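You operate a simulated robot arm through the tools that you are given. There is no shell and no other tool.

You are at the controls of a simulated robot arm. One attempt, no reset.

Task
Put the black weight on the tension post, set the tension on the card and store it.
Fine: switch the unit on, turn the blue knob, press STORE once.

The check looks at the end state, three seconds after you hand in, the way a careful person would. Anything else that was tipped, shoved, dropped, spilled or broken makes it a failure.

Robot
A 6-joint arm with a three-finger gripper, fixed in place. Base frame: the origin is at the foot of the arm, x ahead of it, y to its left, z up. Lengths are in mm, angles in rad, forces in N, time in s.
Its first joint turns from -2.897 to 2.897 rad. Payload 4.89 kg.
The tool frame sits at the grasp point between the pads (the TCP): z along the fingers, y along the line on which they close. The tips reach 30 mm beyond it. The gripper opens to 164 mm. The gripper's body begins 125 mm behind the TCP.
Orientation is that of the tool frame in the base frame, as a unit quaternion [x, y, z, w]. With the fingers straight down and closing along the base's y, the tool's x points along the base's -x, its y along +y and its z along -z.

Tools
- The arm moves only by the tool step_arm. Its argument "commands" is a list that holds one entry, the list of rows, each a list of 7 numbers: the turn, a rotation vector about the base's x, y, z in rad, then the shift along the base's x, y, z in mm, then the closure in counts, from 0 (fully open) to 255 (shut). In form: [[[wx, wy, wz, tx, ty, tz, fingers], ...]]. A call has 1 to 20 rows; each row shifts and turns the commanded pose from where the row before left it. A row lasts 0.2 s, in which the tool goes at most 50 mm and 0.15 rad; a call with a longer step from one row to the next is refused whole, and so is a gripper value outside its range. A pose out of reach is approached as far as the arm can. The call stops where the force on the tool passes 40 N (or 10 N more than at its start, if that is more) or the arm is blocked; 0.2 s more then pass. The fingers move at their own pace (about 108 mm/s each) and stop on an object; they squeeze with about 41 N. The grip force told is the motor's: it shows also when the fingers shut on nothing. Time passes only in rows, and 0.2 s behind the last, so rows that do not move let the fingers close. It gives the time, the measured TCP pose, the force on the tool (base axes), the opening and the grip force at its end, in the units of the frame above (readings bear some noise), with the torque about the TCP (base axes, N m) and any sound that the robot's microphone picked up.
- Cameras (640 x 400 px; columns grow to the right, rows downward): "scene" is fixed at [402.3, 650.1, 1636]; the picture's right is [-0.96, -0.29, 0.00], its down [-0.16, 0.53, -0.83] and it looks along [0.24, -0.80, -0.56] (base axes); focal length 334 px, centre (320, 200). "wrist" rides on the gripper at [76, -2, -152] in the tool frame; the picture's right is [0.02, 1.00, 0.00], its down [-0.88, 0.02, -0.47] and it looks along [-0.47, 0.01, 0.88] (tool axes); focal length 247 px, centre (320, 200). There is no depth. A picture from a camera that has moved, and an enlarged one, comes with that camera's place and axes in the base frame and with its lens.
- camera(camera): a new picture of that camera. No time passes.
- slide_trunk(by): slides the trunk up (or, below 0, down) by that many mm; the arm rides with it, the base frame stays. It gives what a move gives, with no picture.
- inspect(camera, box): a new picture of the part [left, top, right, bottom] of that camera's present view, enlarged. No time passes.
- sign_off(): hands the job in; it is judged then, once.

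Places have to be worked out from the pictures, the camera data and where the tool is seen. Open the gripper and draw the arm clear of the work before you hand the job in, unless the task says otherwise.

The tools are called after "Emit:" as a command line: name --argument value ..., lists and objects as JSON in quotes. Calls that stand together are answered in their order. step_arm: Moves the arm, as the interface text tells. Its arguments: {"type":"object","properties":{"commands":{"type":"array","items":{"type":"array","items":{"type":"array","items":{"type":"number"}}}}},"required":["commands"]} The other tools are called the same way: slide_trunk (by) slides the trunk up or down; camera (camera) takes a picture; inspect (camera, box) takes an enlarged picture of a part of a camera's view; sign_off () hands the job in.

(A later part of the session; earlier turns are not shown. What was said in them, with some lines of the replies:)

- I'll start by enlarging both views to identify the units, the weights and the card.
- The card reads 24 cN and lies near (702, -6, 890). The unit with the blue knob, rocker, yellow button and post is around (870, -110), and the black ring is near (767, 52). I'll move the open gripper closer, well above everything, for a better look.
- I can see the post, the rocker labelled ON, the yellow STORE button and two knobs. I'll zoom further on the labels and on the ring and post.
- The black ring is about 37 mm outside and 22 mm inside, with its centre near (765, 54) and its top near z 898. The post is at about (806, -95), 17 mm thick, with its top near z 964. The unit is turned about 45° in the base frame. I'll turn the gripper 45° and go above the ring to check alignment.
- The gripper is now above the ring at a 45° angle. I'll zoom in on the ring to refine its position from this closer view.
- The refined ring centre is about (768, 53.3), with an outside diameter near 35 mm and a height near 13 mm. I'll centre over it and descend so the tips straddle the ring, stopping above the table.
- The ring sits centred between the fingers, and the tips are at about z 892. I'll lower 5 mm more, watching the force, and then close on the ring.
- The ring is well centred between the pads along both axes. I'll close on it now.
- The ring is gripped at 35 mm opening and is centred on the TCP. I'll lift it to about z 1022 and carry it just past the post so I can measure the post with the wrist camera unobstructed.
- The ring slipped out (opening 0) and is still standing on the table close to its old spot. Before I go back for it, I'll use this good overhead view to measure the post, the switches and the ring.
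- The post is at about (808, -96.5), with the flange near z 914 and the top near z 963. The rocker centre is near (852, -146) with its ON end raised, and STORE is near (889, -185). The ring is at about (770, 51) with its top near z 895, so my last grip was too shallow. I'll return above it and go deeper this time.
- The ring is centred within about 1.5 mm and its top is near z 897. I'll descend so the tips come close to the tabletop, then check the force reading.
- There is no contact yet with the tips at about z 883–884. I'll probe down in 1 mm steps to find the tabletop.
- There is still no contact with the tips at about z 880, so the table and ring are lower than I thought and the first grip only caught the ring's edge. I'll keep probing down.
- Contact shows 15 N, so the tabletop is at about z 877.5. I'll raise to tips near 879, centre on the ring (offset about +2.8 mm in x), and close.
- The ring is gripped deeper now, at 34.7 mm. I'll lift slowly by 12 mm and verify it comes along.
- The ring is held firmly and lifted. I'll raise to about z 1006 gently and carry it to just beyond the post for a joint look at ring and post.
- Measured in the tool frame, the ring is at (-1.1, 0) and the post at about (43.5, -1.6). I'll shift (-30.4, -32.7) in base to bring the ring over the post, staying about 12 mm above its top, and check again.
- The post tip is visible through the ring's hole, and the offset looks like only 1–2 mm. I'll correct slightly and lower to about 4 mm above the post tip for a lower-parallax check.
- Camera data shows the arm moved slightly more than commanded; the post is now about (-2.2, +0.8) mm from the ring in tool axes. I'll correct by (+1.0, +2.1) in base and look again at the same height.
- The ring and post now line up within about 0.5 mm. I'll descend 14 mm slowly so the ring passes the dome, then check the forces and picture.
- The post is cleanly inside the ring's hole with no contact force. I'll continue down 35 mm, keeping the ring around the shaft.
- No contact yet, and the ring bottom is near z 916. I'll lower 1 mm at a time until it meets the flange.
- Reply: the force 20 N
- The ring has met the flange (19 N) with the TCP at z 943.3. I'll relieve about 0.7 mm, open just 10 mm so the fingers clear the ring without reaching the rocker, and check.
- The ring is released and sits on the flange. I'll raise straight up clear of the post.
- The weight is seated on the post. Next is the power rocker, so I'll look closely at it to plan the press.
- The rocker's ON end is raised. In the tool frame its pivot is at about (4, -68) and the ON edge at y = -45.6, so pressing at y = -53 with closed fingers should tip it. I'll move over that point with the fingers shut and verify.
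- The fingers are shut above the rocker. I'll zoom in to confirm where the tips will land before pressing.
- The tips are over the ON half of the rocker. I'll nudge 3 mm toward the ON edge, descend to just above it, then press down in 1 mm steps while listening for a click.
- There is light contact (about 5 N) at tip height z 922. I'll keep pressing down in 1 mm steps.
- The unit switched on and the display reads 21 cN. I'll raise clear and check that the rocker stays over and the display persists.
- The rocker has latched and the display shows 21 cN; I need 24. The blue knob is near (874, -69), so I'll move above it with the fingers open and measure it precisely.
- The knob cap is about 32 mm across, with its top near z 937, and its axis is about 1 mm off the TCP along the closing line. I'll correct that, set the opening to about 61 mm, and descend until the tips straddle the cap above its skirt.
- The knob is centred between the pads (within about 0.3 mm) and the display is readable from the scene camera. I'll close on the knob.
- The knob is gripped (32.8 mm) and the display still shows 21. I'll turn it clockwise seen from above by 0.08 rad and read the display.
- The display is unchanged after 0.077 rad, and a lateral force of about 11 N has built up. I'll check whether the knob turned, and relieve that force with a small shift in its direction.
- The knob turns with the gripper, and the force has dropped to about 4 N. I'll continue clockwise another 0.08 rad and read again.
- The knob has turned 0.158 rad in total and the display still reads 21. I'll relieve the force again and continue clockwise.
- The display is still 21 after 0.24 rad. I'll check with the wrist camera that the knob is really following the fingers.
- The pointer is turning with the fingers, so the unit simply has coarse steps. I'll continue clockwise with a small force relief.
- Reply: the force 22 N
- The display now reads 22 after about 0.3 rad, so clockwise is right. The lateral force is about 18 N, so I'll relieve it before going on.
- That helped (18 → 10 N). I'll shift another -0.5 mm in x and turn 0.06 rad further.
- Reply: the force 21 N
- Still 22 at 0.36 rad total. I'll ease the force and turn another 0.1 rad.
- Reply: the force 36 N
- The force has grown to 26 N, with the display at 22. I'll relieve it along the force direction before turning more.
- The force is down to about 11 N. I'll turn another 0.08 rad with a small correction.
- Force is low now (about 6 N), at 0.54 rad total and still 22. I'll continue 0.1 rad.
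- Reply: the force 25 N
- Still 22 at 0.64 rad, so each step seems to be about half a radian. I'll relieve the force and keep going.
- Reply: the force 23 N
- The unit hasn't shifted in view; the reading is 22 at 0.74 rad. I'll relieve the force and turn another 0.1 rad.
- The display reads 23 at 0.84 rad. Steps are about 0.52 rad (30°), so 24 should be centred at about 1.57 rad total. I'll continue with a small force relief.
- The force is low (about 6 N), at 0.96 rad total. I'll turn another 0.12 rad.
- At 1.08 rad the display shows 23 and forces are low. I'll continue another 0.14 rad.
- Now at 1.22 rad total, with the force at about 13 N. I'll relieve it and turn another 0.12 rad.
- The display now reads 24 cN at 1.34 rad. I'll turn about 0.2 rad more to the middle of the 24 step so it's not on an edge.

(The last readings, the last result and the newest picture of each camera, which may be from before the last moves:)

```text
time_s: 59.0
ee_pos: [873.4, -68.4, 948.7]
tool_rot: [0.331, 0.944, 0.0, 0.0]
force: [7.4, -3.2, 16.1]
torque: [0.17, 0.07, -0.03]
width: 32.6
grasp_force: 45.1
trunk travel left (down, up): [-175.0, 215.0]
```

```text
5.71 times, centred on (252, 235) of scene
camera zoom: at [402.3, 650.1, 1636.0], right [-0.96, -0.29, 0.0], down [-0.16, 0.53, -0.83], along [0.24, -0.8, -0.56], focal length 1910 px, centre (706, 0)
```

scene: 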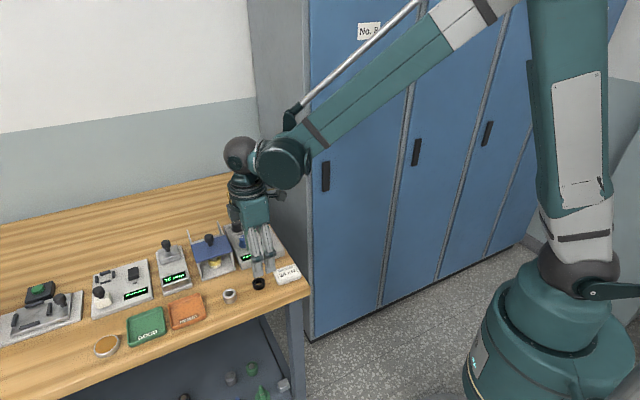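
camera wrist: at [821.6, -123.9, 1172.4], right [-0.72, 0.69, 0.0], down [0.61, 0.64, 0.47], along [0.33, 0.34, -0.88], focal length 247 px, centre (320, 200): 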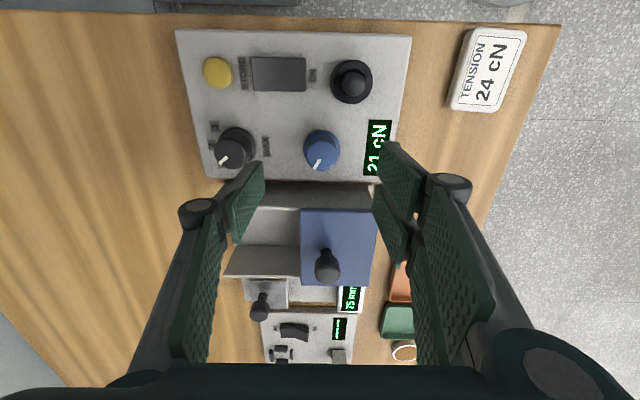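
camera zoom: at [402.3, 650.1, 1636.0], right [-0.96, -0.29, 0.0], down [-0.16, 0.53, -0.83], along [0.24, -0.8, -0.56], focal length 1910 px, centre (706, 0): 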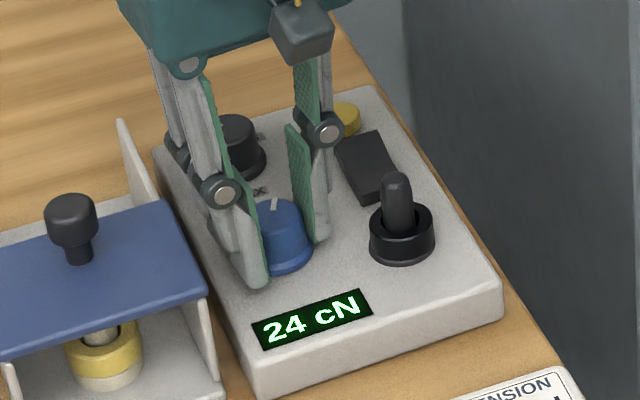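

Now at 1.46 rad, reading 24. I'll relieve the downward force and turn a final 0.1 rad.

Emit:
step_arm --commands '[[[0, 0, 0, 0.15, -0.08, 0.35, 255], [0, 0, -0.03, 0, 0, 0, 255], [0, 0, -0.04, 0, 0, 0, 255], [0, 0, -0.03, 0, 0, 0, 255], [0, 0, 0, 0, 0, 0, 255]]]'

Emit:
inspect --camera "scene" --box '[215, 200, 290, 270]'

Emit:
camera --camera "wrist"

```text
time_s: 60.2
ee_pos: [874.2, -67.4, 948.3]
tool_rot: [0.377, 0.926, 0.0, 0.001]
force: [14.8, -4.8, 16.6]
torque: [-0.25, -0.64, -0.01]
width: 32.7
grasp_force: 44.5
trunk travel left (down, up): [-175.0, 215.0]
```

```text
5.71 times, centred on (252, 235) of scene
camera zoom: at [402.3, 650.1, 1636.0], right [-0.96, -0.29, 0.0], down [-0.16, 0.53, -0.83], along [0.24, -0.8, -0.56], focal length 1910 px, centre (706, 0)
```

zoom: 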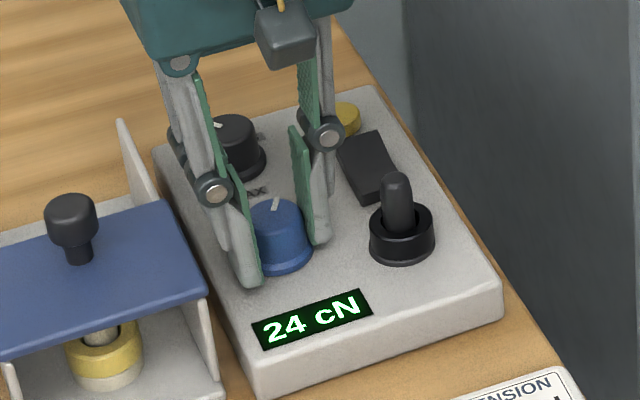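

```text
taken
camera wrist: at [817.4, -15.1, 1100.2], right [0.68, 0.73, 0.0], down [0.64, -0.6, 0.47], along [0.35, -0.32, -0.88], focal length 247 px, centre (320, 200)
```

wrist: 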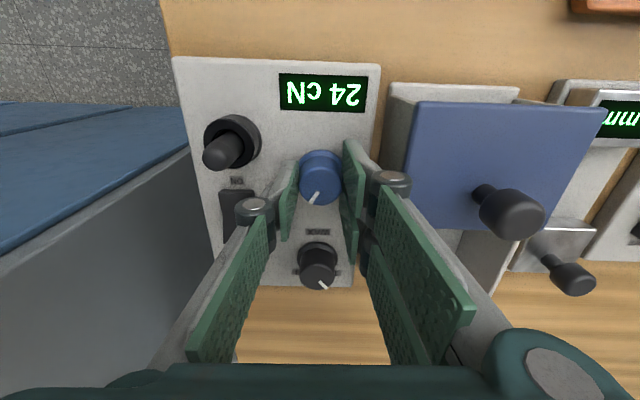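

The display is stable at 24 cN with 1.56 rad total, which is the middle of the step. I'll relieve the force, open the fingers slightly, and check that the reading stays.

Emit:
step_arm --commands '[[[0, 0, 0, 0.3, -0.1, 0.35, 255], [0, 0, 0, 0, 0, 0, 225], [0, 0, 0, 0, 0, 0, 200], [0, 0, 0, 0, 0, 0, 180], [0, 0, 0, 0, 0, 0, 180]]]'

Emit:
inspect --camera "scene" --box '[215, 200, 290, 270]'

Emit:
inspect --camera "wrist" --box '[220, 60, 420, 230]'

```text
time_s: 61.4
ee_pos: [873.4, -66.9, 948.3]
tool_rot: [0.378, 0.926, -0.001, 0.0]
force: [0.0, 0.3, -0.2]
torque: [-0.01, 0.06, 0.01]
width: 48.3
grasp_force: 0.1
trunk travel left (down, up): [-175.0, 215.0]
```

```text
5.71 times, centred on (252, 235) of scene
camera zoom: at [402.3, 650.1, 1636.0], right [-0.96, -0.29, 0.0], down [-0.16, 0.53, -0.83], along [0.24, -0.8, -0.56], focal length 1910 px, centre (706, 0)
```

zoom: 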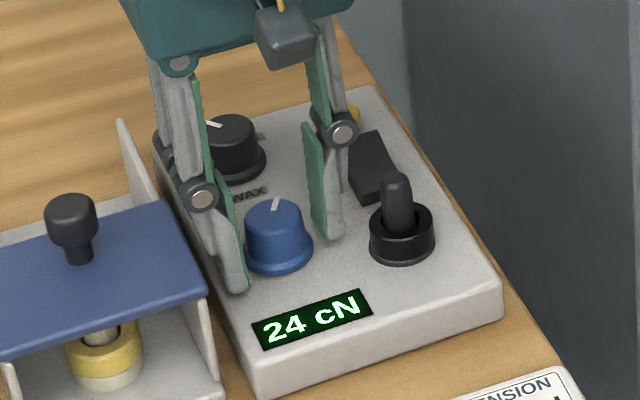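

```text
2.35 times, centred on (320, 145) of wrist
camera zoom: at [817.4, -14.8, 1100.3], right [0.68, 0.73, 0.0], down [0.64, -0.6, 0.47], along [0.35, -0.32, -0.88], focal length 581 px, centre (320, 329)
```

zoom: 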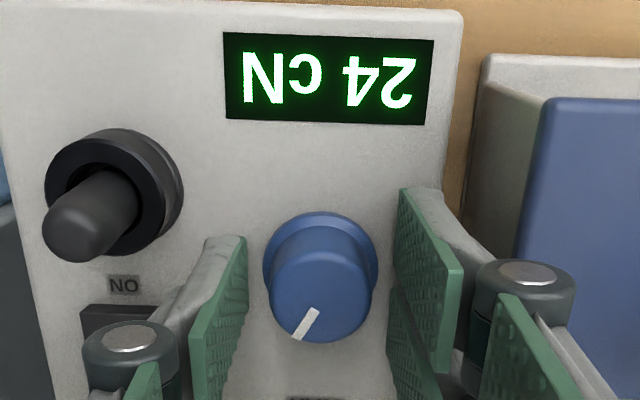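

Released cleanly; the display still reads 24 cN. I'll raise straight up, turn the gripper back to its earlier 45° heading (so the fingers stay clear of the rocker), and move above STORE to measure it.

Emit:
step_arm --commands '[[[0, 0, 0, 0, 0, 10, 180], [0, 0, 0, 0, 0, 30, 180], [0, 0, 0, 0, 0, 37, 170], [0, 0, 0.142, 1.4, -10.6, 0, 130], [0, 0, 0.142, 1.4, -10.6, 0, 130], [0, 0, 0.142, 1.4, -10.6, 0, 130], [0, 0, 0.142, 1.4, -10.6, 0, 130], [0, 0, 0.142, 1.4, -10.6, 0, 130], [0, 0, 0.142, 1.4, -10.6, 0, 130], [0, 0, 0.142, 1.4, -10.6, 0, 130], [0, 0, 0.142, 1.4, -10.6, 0, 130], [0, 0, 0.142, 1.4, -10.6, 0, 130], [0, 0, 0.142, 1.4, -10.6, 0, 130], [0, 0, 0.139, 1.4, -10.6, 0, 130], [0, 0, 0, 0, 0, 0, 130], [0, 0, 0, 0, 0, 0, 130]]]'

Emit:
camera --camera "wrist"

Emit:
inspect --camera "wrist" --box '[240, 100, 400, 220]'

Emit:
inspect --camera "scene" --box '[205, 190, 305, 290]'

```text
time_s: 64.8
ee_pos: [889.4, -183.3, 1025.4]
tool_rot: [-0.384, 0.923, 0.0, 0.001]
force: [-0.7, -0.3, 0.0]
torque: [0.02, 0.02, -0.03]
width: 80.1
grasp_force: 0.1
trunk travel left (down, up): [-175.0, 215.0]
```

```text
taken
camera wrist: at [836.6, -238.9, 1176.8], right [-0.72, 0.69, 0.0], down [0.61, 0.64, 0.47], along [0.33, 0.34, -0.88], focal length 247 px, centre (320, 200)
```

wrist: 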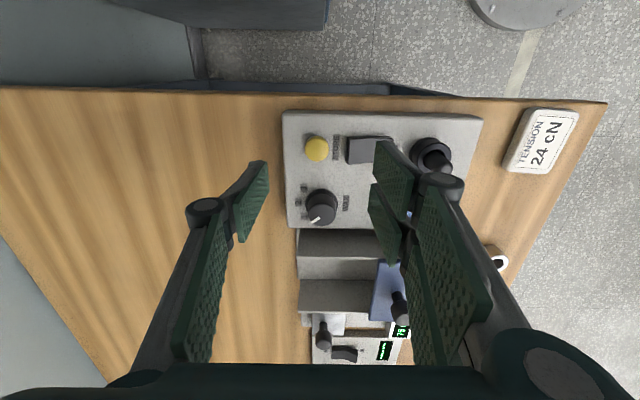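

```text
3.33 times, centred on (320, 160) of wrist
camera zoom: at [836.6, -238.9, 1176.8], right [-0.72, 0.69, 0.0], down [0.61, 0.64, 0.47], along [0.33, 0.34, -0.88], focal length 823 px, centre (320, 333)
```

zoom: 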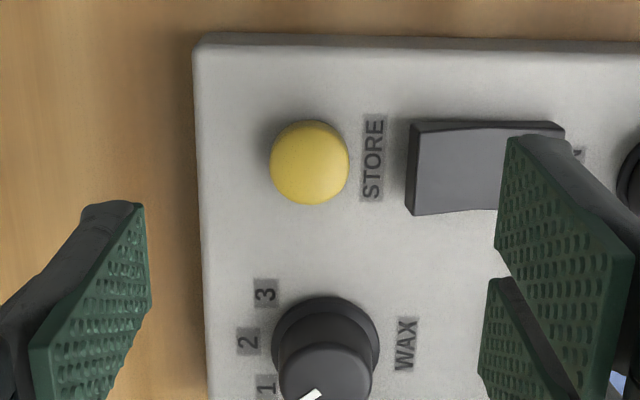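

```text
4.00 times, centred on (255, 240) of scene
camera zoom: at [402.3, 650.1, 1636.0], right [-0.96, -0.29, 0.0], down [-0.16, 0.53, -0.83], along [0.24, -0.8, -0.56], focal length 1337 px, centre (580, 40)
```

zoom: 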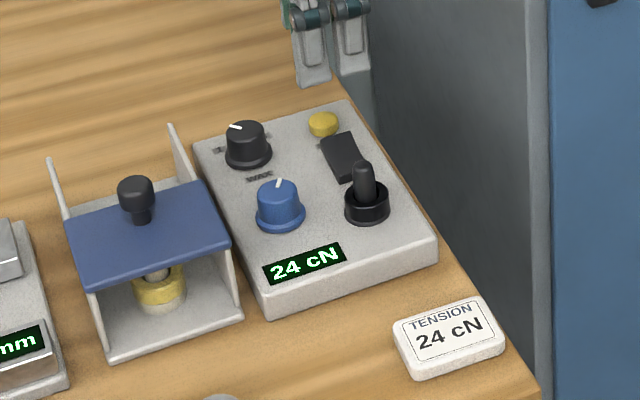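

STORE is at about (892, -186), and the rocker edge is about 31 mm from its centre. I'll centre over it, shut the fingers and descend to just above the button.

Emit:
step_arm --commands '[[[0, 0, 0, 3.3, -2.0, 0, 200], [0, 0, 0, 0, 0, -10, 255], [0, 0, 0, 0, 0, -20, 255], [0, 0, 0, 0, 0, -20, 255], [0, 0, 0, 0, 0, -12, 255], [0, 0, 0, 0, 0, -4, 255], [0, 0, 0, 0, 0, 0, 255], [0, 0, 0, 0, 0, 0, 255]]]'

Emit:
inspect --camera "wrist" --box '[240, 80, 400, 220]'

Emit:
inspect --camera "scene" --box '[225, 200, 295, 270]'

```text
time_s: 66.6
ee_pos: [892.2, -186.1, 960.6]
tool_rot: [-0.384, 0.924, 0.0, 0.0]
force: [-0.2, -0.5, -0.1]
torque: [0.02, -0.02, 0.02]
width: 0.0
grasp_force: 40.9
trunk travel left (down, up): [-175.0, 215.0]
```

```text
2.86 times, centred on (320, 150) of wrist
camera zoom: at [839.0, -242.1, 1112.0], right [-0.72, 0.69, 0.0], down [0.61, 0.64, 0.47], along [0.33, 0.34, -0.88], focal length 706 px, centre (320, 343)
```

zoom: 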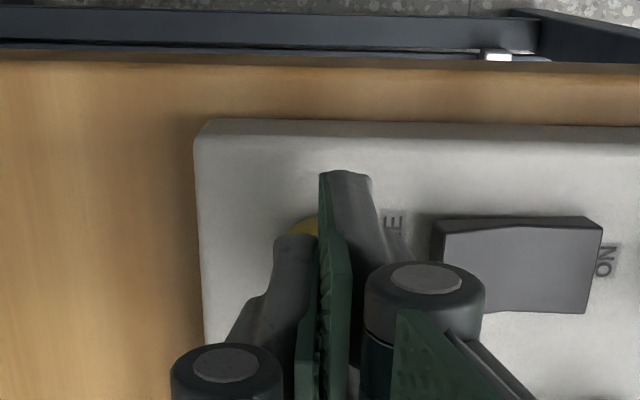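

```text
5.71 times, centred on (260, 235) of scene
camera zoom: at [402.3, 650.1, 1636.0], right [-0.96, -0.29, 0.0], down [-0.16, 0.53, -0.83], along [0.24, -0.8, -0.56], focal length 1910 px, centre (663, 0)
```

zoom: 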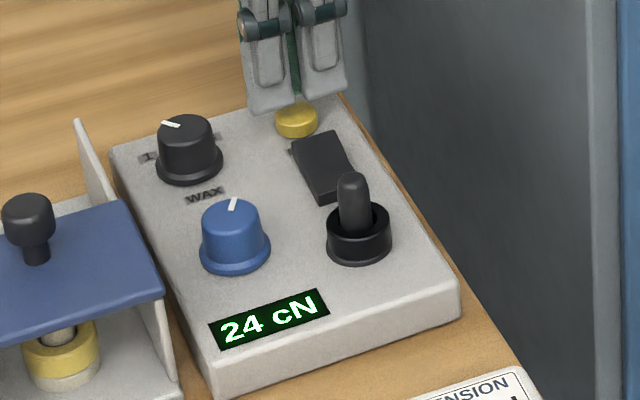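

The fingers are centred over the button with the tips at about z 930. I'll descend carefully toward contact.

Emit:
step_arm --commands '[[[0, 0, 0, 0, 0, -3, 255], [0, 0, 0, 0, 0, -2, 255], [0, 0, 0, 0, 0, -2, 255], [0, 0, 0, 0, 0, -1, 255], [0, 0, 0, 0, 0, 0, 255]]]'

Emit:
inspect --camera "scene" --box '[225, 200, 295, 270]'

```text
time_s: 67.8
ee_pos: [892.1, -187.1, 952.4]
tool_rot: [-0.384, 0.923, 0.0, 0.0]
force: [0.3, 0.1, -0.1]
torque: [0.03, 0.01, 0.03]
width: 0.1
grasp_force: 40.4
trunk travel left (down, up): [-175.0, 215.0]
```

```text
5.71 times, centred on (260, 235) of scene
camera zoom: at [402.3, 650.1, 1636.0], right [-0.96, -0.29, 0.0], down [-0.16, 0.53, -0.83], along [0.24, -0.8, -0.56], focal length 1910 px, centre (663, 0)
```

zoom: 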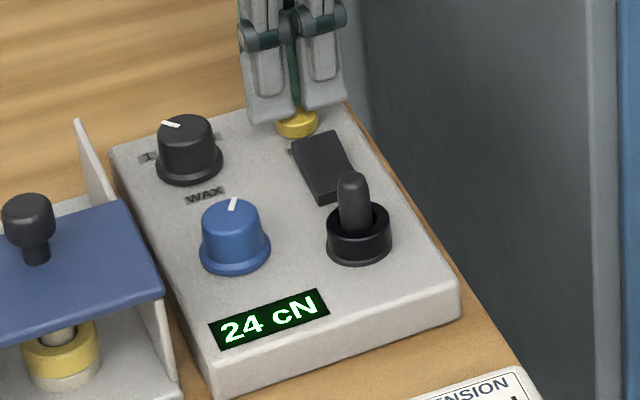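

No contact yet with the tips at z 922. I'll continue down in 1 mm steps.

Emit:
step_arm --commands '[[[0, 0, 0, 0, 0, -1, 255], [0, 0, 0, 0, 0, -1, 255], [0, 0, 0, 0, 0, -1, 255], [0, 0, 0, 0, 0, 0, 255]]]'

Emit:
inspect --camera "scene" --box '[225, 200, 295, 270]'

```text
time_s: 68.8
ee_pos: [892.2, -186.7, 949.4]
tool_rot: [-0.384, 0.923, 0.0, 0.0]
force: [0.7, 0.0, 0.4]
torque: [-0.02, -0.02, -0.03]
width: 5.9
grasp_force: 44.9
trunk travel left (down, up): [-175.0, 215.0]
```

```text
5.71 times, centred on (260, 235) of scene
camera zoom: at [402.3, 650.1, 1636.0], right [-0.96, -0.29, 0.0], down [-0.16, 0.53, -0.83], along [0.24, -0.8, -0.56], focal length 1910 px, centre (663, 0)
```

zoom: 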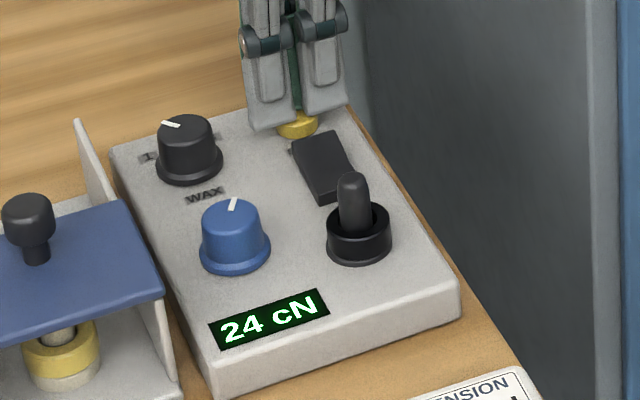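

The finger opening crept to 5.9 mm, which suggests the domed button is wedging the closed tips apart. I'll look closely before pressing further.

Emit:
inspect --camera "wrist" --box '[270, 110, 370, 200]'

Emit:
inspect --camera "scene" --box '[255, 195, 290, 230]'

```text
4.44 times, centred on (320, 155) of wrist
camera zoom: at [839.0, -241.1, 1100.9], right [-0.72, 0.69, 0.0], down [0.61, 0.64, 0.47], along [0.33, 0.34, -0.88], focal length 1098 px, centre (320, 400)
```

zoom: 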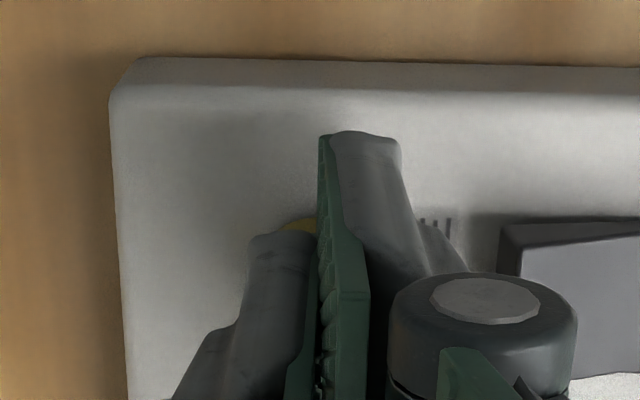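

```text
11.43 times, centred on (272, 212) of scene
camera zoom: at [402.3, 650.1, 1636.0], right [-0.96, -0.29, 0.0], down [-0.16, 0.53, -0.83], along [0.24, -0.8, -0.56], focal length 3820 px, centre (863, 57)
```

zoom: 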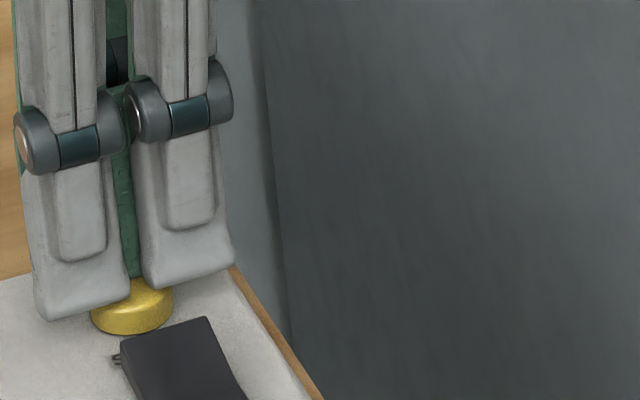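

The tips are just touching the button and seem to be spreading on it, with no click and no change on the display. I'll lift 12 mm and recheck the button and display.

Emit:
step_arm --commands '[[[0, 0, 0, 0, 0, 3, 255], [0, 0, 0, 0, 0, 9, 255], [0, 0, 0, 0, 0, 0, 255]]]'

Emit:
inspect --camera "scene" --box '[225, 200, 295, 270]'

Emit:
inspect --camera "scene" --box '[255, 195, 290, 230]'

```text
time_s: 69.6
ee_pos: [893.0, -185.4, 962.7]
tool_rot: [-0.384, 0.923, 0.001, 0.0]
force: [0.5, -0.2, 0.9]
torque: [0.01, -0.03, -0.01]
width: 0.0
grasp_force: 44.4
trunk travel left (down, up): [-175.0, 215.0]
```

```text
5.71 times, centred on (260, 235) of scene
camera zoom: at [402.3, 650.1, 1636.0], right [-0.96, -0.29, 0.0], down [-0.16, 0.53, -0.83], along [0.24, -0.8, -0.56], focal length 1910 px, centre (663, 0)
```

zoom: 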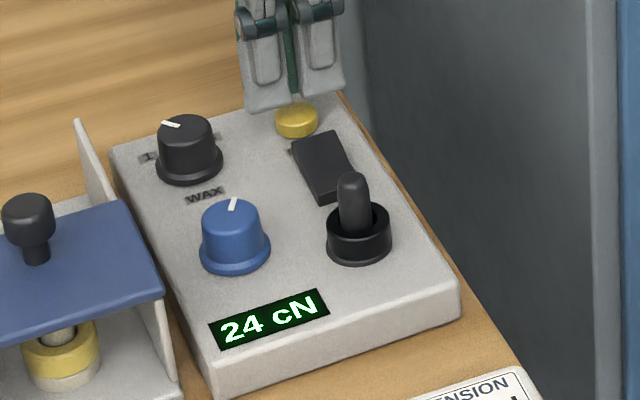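

```text
11.43 times, centred on (272, 212) of scene
camera zoom: at [402.3, 650.1, 1636.0], right [-0.96, -0.29, 0.0], down [-0.16, 0.53, -0.83], along [0.24, -0.8, -0.56], focal length 3820 px, centre (863, 57)
```

zoom: 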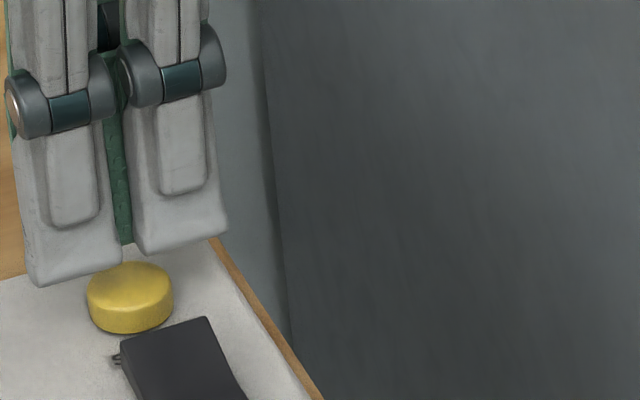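

The button is unchanged, the opening is back to 0, and the display still shows plain 24 cN, so it hasn't registered. I'll press with one fingertip instead: raise, open to about 60 mm, and place the front finger over the button with the other finger behind the unit.

Emit:
step_arm --commands '[[[0, 0, 0, 0, 0, 20, 255], [0, 0, 0, 12.7, -12.2, 10, 200], [0, 0, 0, 13, -12.3, 0, 162], [0, 0, 0, 0, 0, 0, 162], [0, 0, 0, 0, 0, 0, 162]]]'

Emit:
camera --camera "wrist"

Emit:
inspect --camera "scene" --box '[225, 190, 295, 260]'

```text
time_s: 70.8
ee_pos: [918.3, -210.6, 991.0]
tool_rot: [-0.384, 0.923, 0.0, 0.0]
force: [0.1, 0.1, -0.6]
torque: [-0.01, 0.08, 0.01]
width: 59.9
grasp_force: 0.1
trunk travel left (down, up): [-175.0, 215.0]
```

```text
taken
camera wrist: at [865.8, -266.2, 1142.8], right [-0.72, 0.69, 0.0], down [0.61, 0.64, 0.47], along [0.33, 0.34, -0.88], focal length 247 px, centre (320, 200)
```

wrist: 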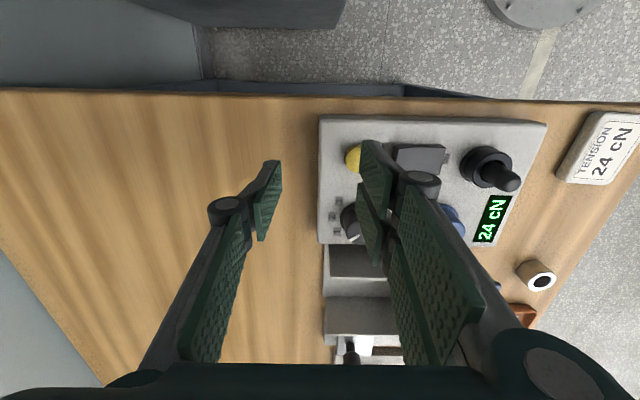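

```text
5.71 times, centred on (260, 225) of scene
camera zoom: at [402.3, 650.1, 1636.0], right [-0.96, -0.29, 0.0], down [-0.16, 0.53, -0.83], along [0.24, -0.8, -0.56], focal length 1910 px, centre (663, 57)
```

zoom: 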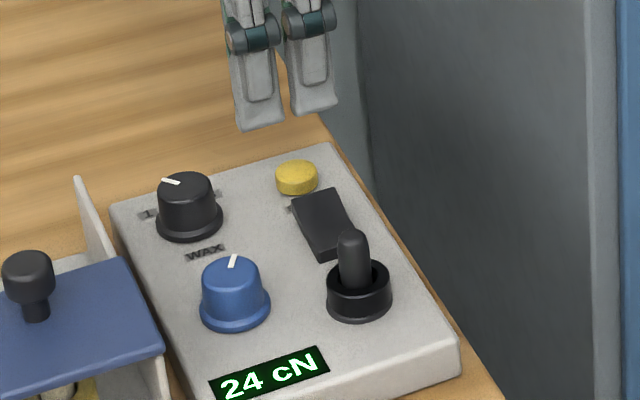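

The front finger is above the button (its centre is about 1 mm off the button centre), and the other finger is over bare table behind the unit. I'll descend to just above the button.

Emit:
step_arm --commands '[[[0, 0, 0, 0, 0, -15, 162], [0, 0, 0, 0, 0, -14, 162], [0, 0, 0, 0, 0, -6, 162], [0, 0, 0, 0, 0, -2, 162], [0, 0, 0, 0, 0, 0, 162]]]'

Emit:
inspect --camera "scene" --box '[255, 195, 290, 230]'

Emit:
inspect --camera "wrist" --box '[320, 100, 440, 200]'

```text
time_s: 72.0
ee_pos: [916.4, -210.6, 955.0]
tool_rot: [-0.384, 0.923, -0.001, 0.0]
force: [0.2, 0.0, -0.6]
torque: [0.0, 0.0, 0.01]
width: 59.9
grasp_force: 0.2
trunk travel left (down, up): [-175.0, 215.0]
```

```text
11.43 times, centred on (272, 212) of scene
camera zoom: at [402.3, 650.1, 1636.0], right [-0.96, -0.29, 0.0], down [-0.16, 0.53, -0.83], along [0.24, -0.8, -0.56], focal length 3820 px, centre (863, 57)
```

zoom: 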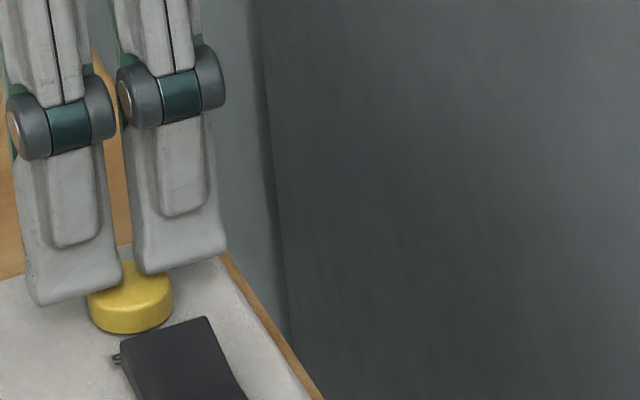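

```text
4.00 times, centred on (380, 150) of wrist
camera zoom: at [864.7, -266.0, 1106.0], right [-0.72, 0.69, 0.0], down [0.61, 0.64, 0.47], along [0.33, 0.34, -0.88], focal length 988 px, centre (80, 400)
```

zoom: 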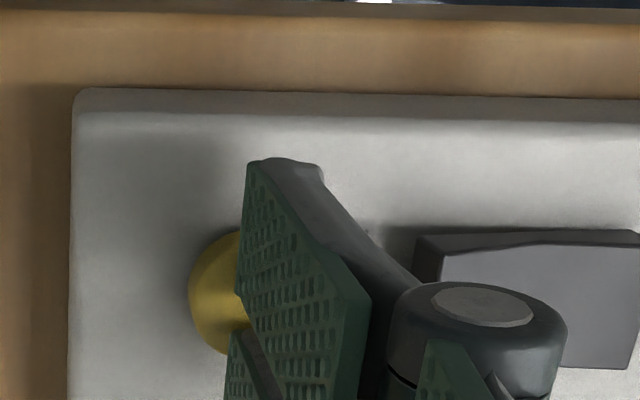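

The front finger is right over the button with the tips at z 924. I'll press down in 1 mm steps and watch the force.

Emit:
step_arm --commands '[[[0, 0, 0, 0, 0, -1, 162], [0, 0, 0, 0, 0, -1, 162], [0, 0, 0, 0, 0, -1, 162], [0, 0, 0, 0, 0, -1, 162], [0, 0, 0, 0, 0, 0, 162]]]'

Emit:
inspect --camera "scene" --box '[225, 200, 295, 270]'

```text
time_s: 73.2
ee_pos: [918.2, -209.9, 950.6]
tool_rot: [-0.383, 0.924, 0.0, 0.0]
force: [0.6, -0.3, 1.6]
torque: [0.02, 0.04, 0.0]
width: 59.7
grasp_force: 0.0
trunk travel left (down, up): [-175.0, 215.0]
```

```text
5.71 times, centred on (260, 235) of scene
camera zoom: at [402.3, 650.1, 1636.0], right [-0.96, -0.29, 0.0], down [-0.16, 0.53, -0.83], along [0.24, -0.8, -0.56], focal length 1910 px, centre (663, 0)
```

zoom: 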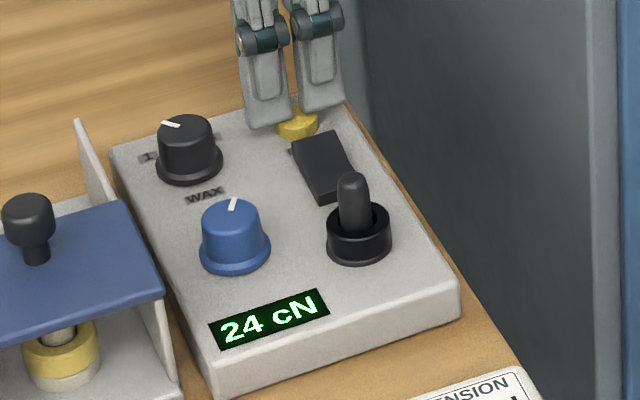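

There may be a hint of contact (1.6 N) at tip z 920. I'll continue pressing.

Emit:
step_arm --commands '[[[0, 0, 0, 0, 0, -1, 162], [0, 0, 0, 0, 0, -1, 162], [0, 0, 0, 0, 0, 0, 162]]]'

Emit:
inspect --camera "scene" --box '[225, 200, 295, 270]'

```text
time_s: 74.0
ee_pos: [917.0, -210.1, 947.4]
tool_rot: [-0.384, 0.923, 0.0, 0.0]
force: [-1.5, -1.3, 4.0]
torque: [0.09, 0.14, 0.07]
width: 59.8
grasp_force: 0.0
trunk travel left (down, up): [-175.0, 215.0]
heard: click
```

```text
5.71 times, centred on (260, 235) of scene
camera zoom: at [402.3, 650.1, 1636.0], right [-0.96, -0.29, 0.0], down [-0.16, 0.53, -0.83], along [0.24, -0.8, -0.56], focal length 1910 px, centre (663, 0)
```

zoom: 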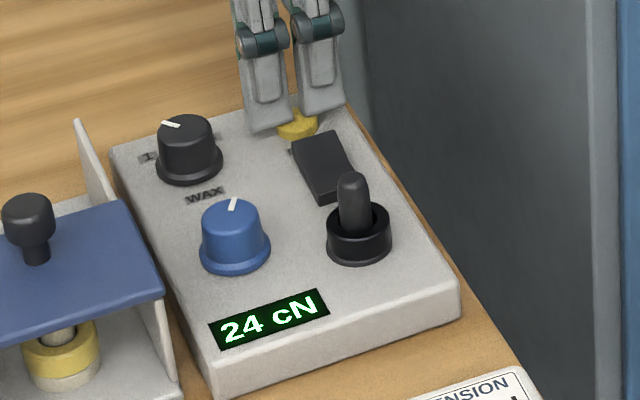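

A click was heard at 4 N, so STORE is pressed. I'll lift straight up and check the display without touching anything again.

Emit:
step_arm --commands '[[[0, 0, 0, 0, 0, 5, 162], [0, 0, 0, 0, 0, 15, 162], [0, 0, 0, 0, 0, 30, 162], [0, 0, 0, 0, 0, 35, 162], [0, 0, 0, 0, 0, 0, 162]]]'

Emit:
inspect --camera "scene" --box '[205, 190, 305, 290]'

Emit:
camera --camera "wrist"

```text
time_s: 75.2
ee_pos: [916.9, -211.5, 1035.3]
tool_rot: [-0.384, 0.923, -0.001, -0.001]
force: [-0.7, 0.3, -0.4]
torque: [-0.02, -0.07, 0.0]
width: 59.7
grasp_force: 0.1
trunk travel left (down, up): [-175.0, 215.0]
```

```text
4.00 times, centred on (255, 240) of scene
camera zoom: at [402.3, 650.1, 1636.0], right [-0.96, -0.29, 0.0], down [-0.16, 0.53, -0.83], along [0.24, -0.8, -0.56], focal length 1337 px, centre (580, 40)
```

zoom: 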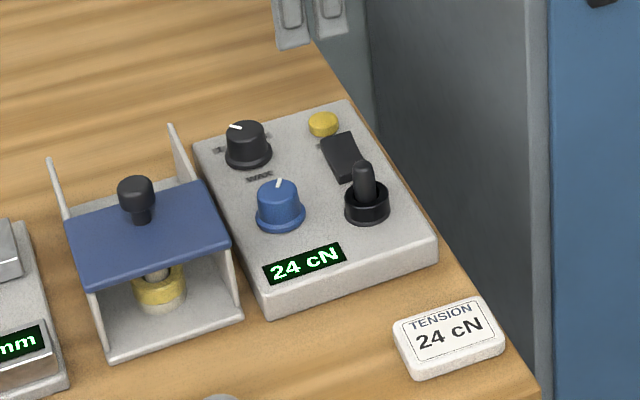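

```text
taken
camera wrist: at [864.4, -265.9, 1186.1], right [-0.72, 0.69, 0.0], down [0.61, 0.64, 0.47], along [0.33, 0.34, -0.88], focal length 247 px, centre (320, 200)
```

wrist: 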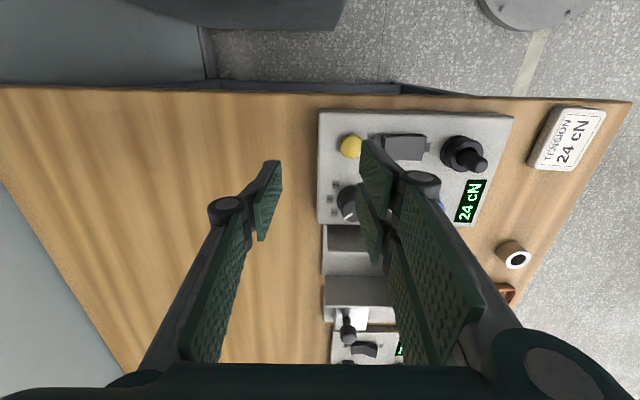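

The display holds at 24 cN and everything looks in place. I'll raise further, open the gripper and draw the arm back clear of the bench.

Emit:
step_arm --commands '[[[0, 0, 0, 0, 0, 35, 162], [0, 0, 0, 0, 0, 40, 162], [0, 0, 0, 0, 0, 40, 100], [0, 0, 0, -38, 14, 8, 50], [0, 0, 0, -40, 16, 8, 0], [0, 0, 0, -40, 16, 8, 0], [0, 0, 0, -40, 16, 8, 0], [0, 0, 0, -40, 16, 8, 0], [0, 0, 0, -40, 16, 8, 0], [0, 0, 0, -40, 16, 8, 0], [0, 0, 0, -40, 16, 8, 0], [0, 0, 0, 0, 0, 0, 0], [0, 0, 0, 0, 0, 0, 0]]]'

Emit:
camera --camera "scene"

Emit:
inspect --camera "scene" --box '[215, 205, 305, 295]'

Emit:
camera --camera "wrist"

```text
time_s: 78.0
ee_pos: [597.4, -84.2, 1212.8]
tool_rot: [-0.383, 0.924, 0.0, 0.0]
force: [-1.3, 0.3, 0.6]
torque: [-0.04, -0.13, -0.01]
width: 164.0
grasp_force: 0.0
trunk travel left (down, up): [-175.0, 215.0]
```

```text
taken
```

scene: 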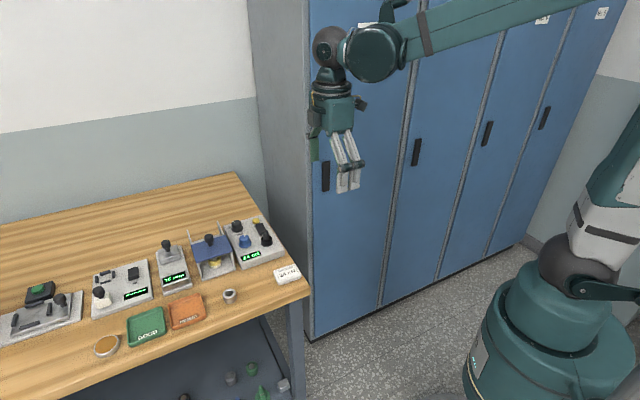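

```text
4.44 times, centred on (260, 250) of scene
camera zoom: at [402.3, 650.1, 1636.0], right [-0.96, -0.29, 0.0], down [-0.16, 0.53, -0.83], along [0.24, -0.8, -0.56], focal length 1486 px, centre (587, -22)
```

zoom: 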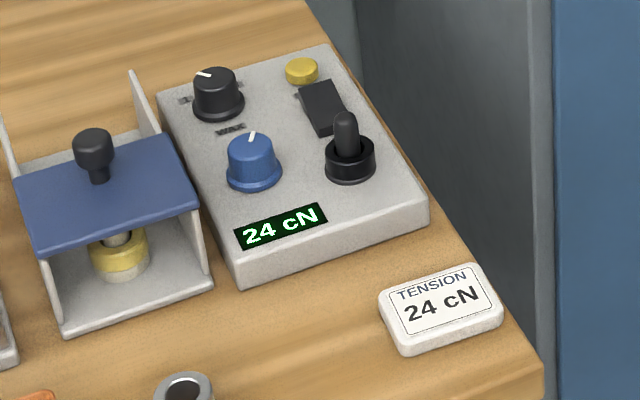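

```text
taken
camera wrist: at [545.6, -139.5, 1364.6], right [-0.72, 0.69, 0.0], down [0.61, 0.64, 0.47], along [0.33, 0.34, -0.88], focal length 247 px, centre (320, 200)
```

wrist: 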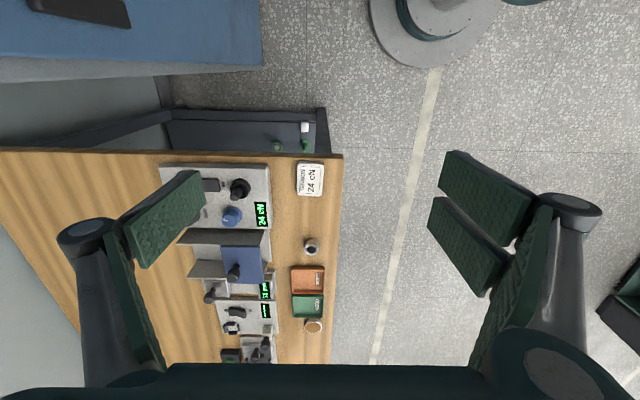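

The arm is clear, and the unit, card and other items are where they were. I'll take a last close look at the weight, display and rocker before handing in.

Emit:
inspect --camera "scene" --box '[230, 212, 285, 267]'

Emit:
inspect --camera "scene" --box '[0, 220, 180, 370]'

```text
7.27 times, centred on (258, 240) of scene
camera zoom: at [402.3, 650.1, 1636.0], right [-0.96, -0.29, 0.0], down [-0.16, 0.53, -0.83], along [0.24, -0.8, -0.56], focal length 2431 px, centre (774, -87)
```

zoom: 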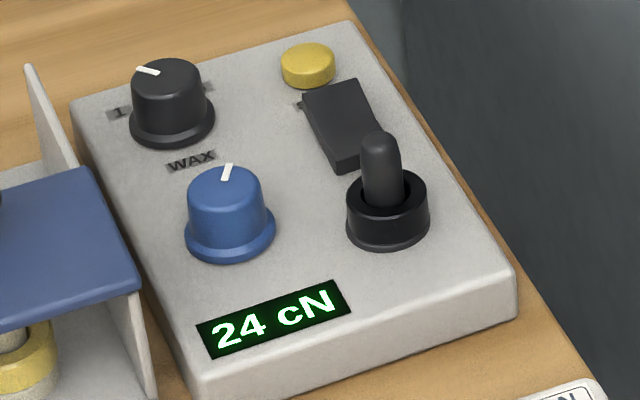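

```text
2.67 times, centred on (90, 295) of scene
camera zoom: at [402.3, 650.1, 1636.0], right [-0.96, -0.29, 0.0], down [-0.16, 0.53, -0.83], along [0.24, -0.8, -0.56], focal length 891 px, centre (933, -53)
```

zoom: 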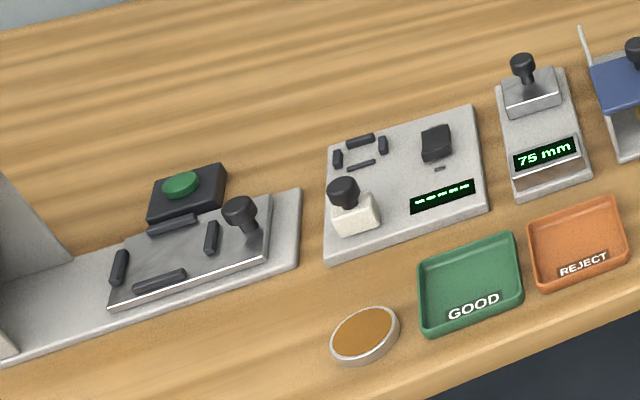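

The weight sits flat on the post, the unit is on at 24 cN to match the card, and STORE clicked once. The WAX knob and the rest of the bench are undisturbed, and the arm is clear with the gripper open, so I'm handing in.

Emit:
sign_off

```text
The job is handed in.
```

The black weight is on the tension post, the unit is switched on and set to 24 cN to match the card, and STORE has been pressed. I've handed the job in.

- **Weight:** my first grip on the ring was too shallow and it slipped out. It stayed standing on the table. The second grip held, and the ring now sits flat on the post.
- **Tension:** the display read 21 cN when the unit came on. I turned the blue knob clockwise about 90°, to roughly the middle of the 24 step.
- **STORE:** my first approach to the button touched it without a click, so I backed off. I then pressed with one fingertip and heard a single click. The display showed no separate "stored" sign, so the click is the only confirmation I have that it registered, and that it registered once.
- **Everything else:** in the last pictures the unit, the card, the WAX knob and the other items looked unmoved. The gripper is open and the arm is clear of the bench.
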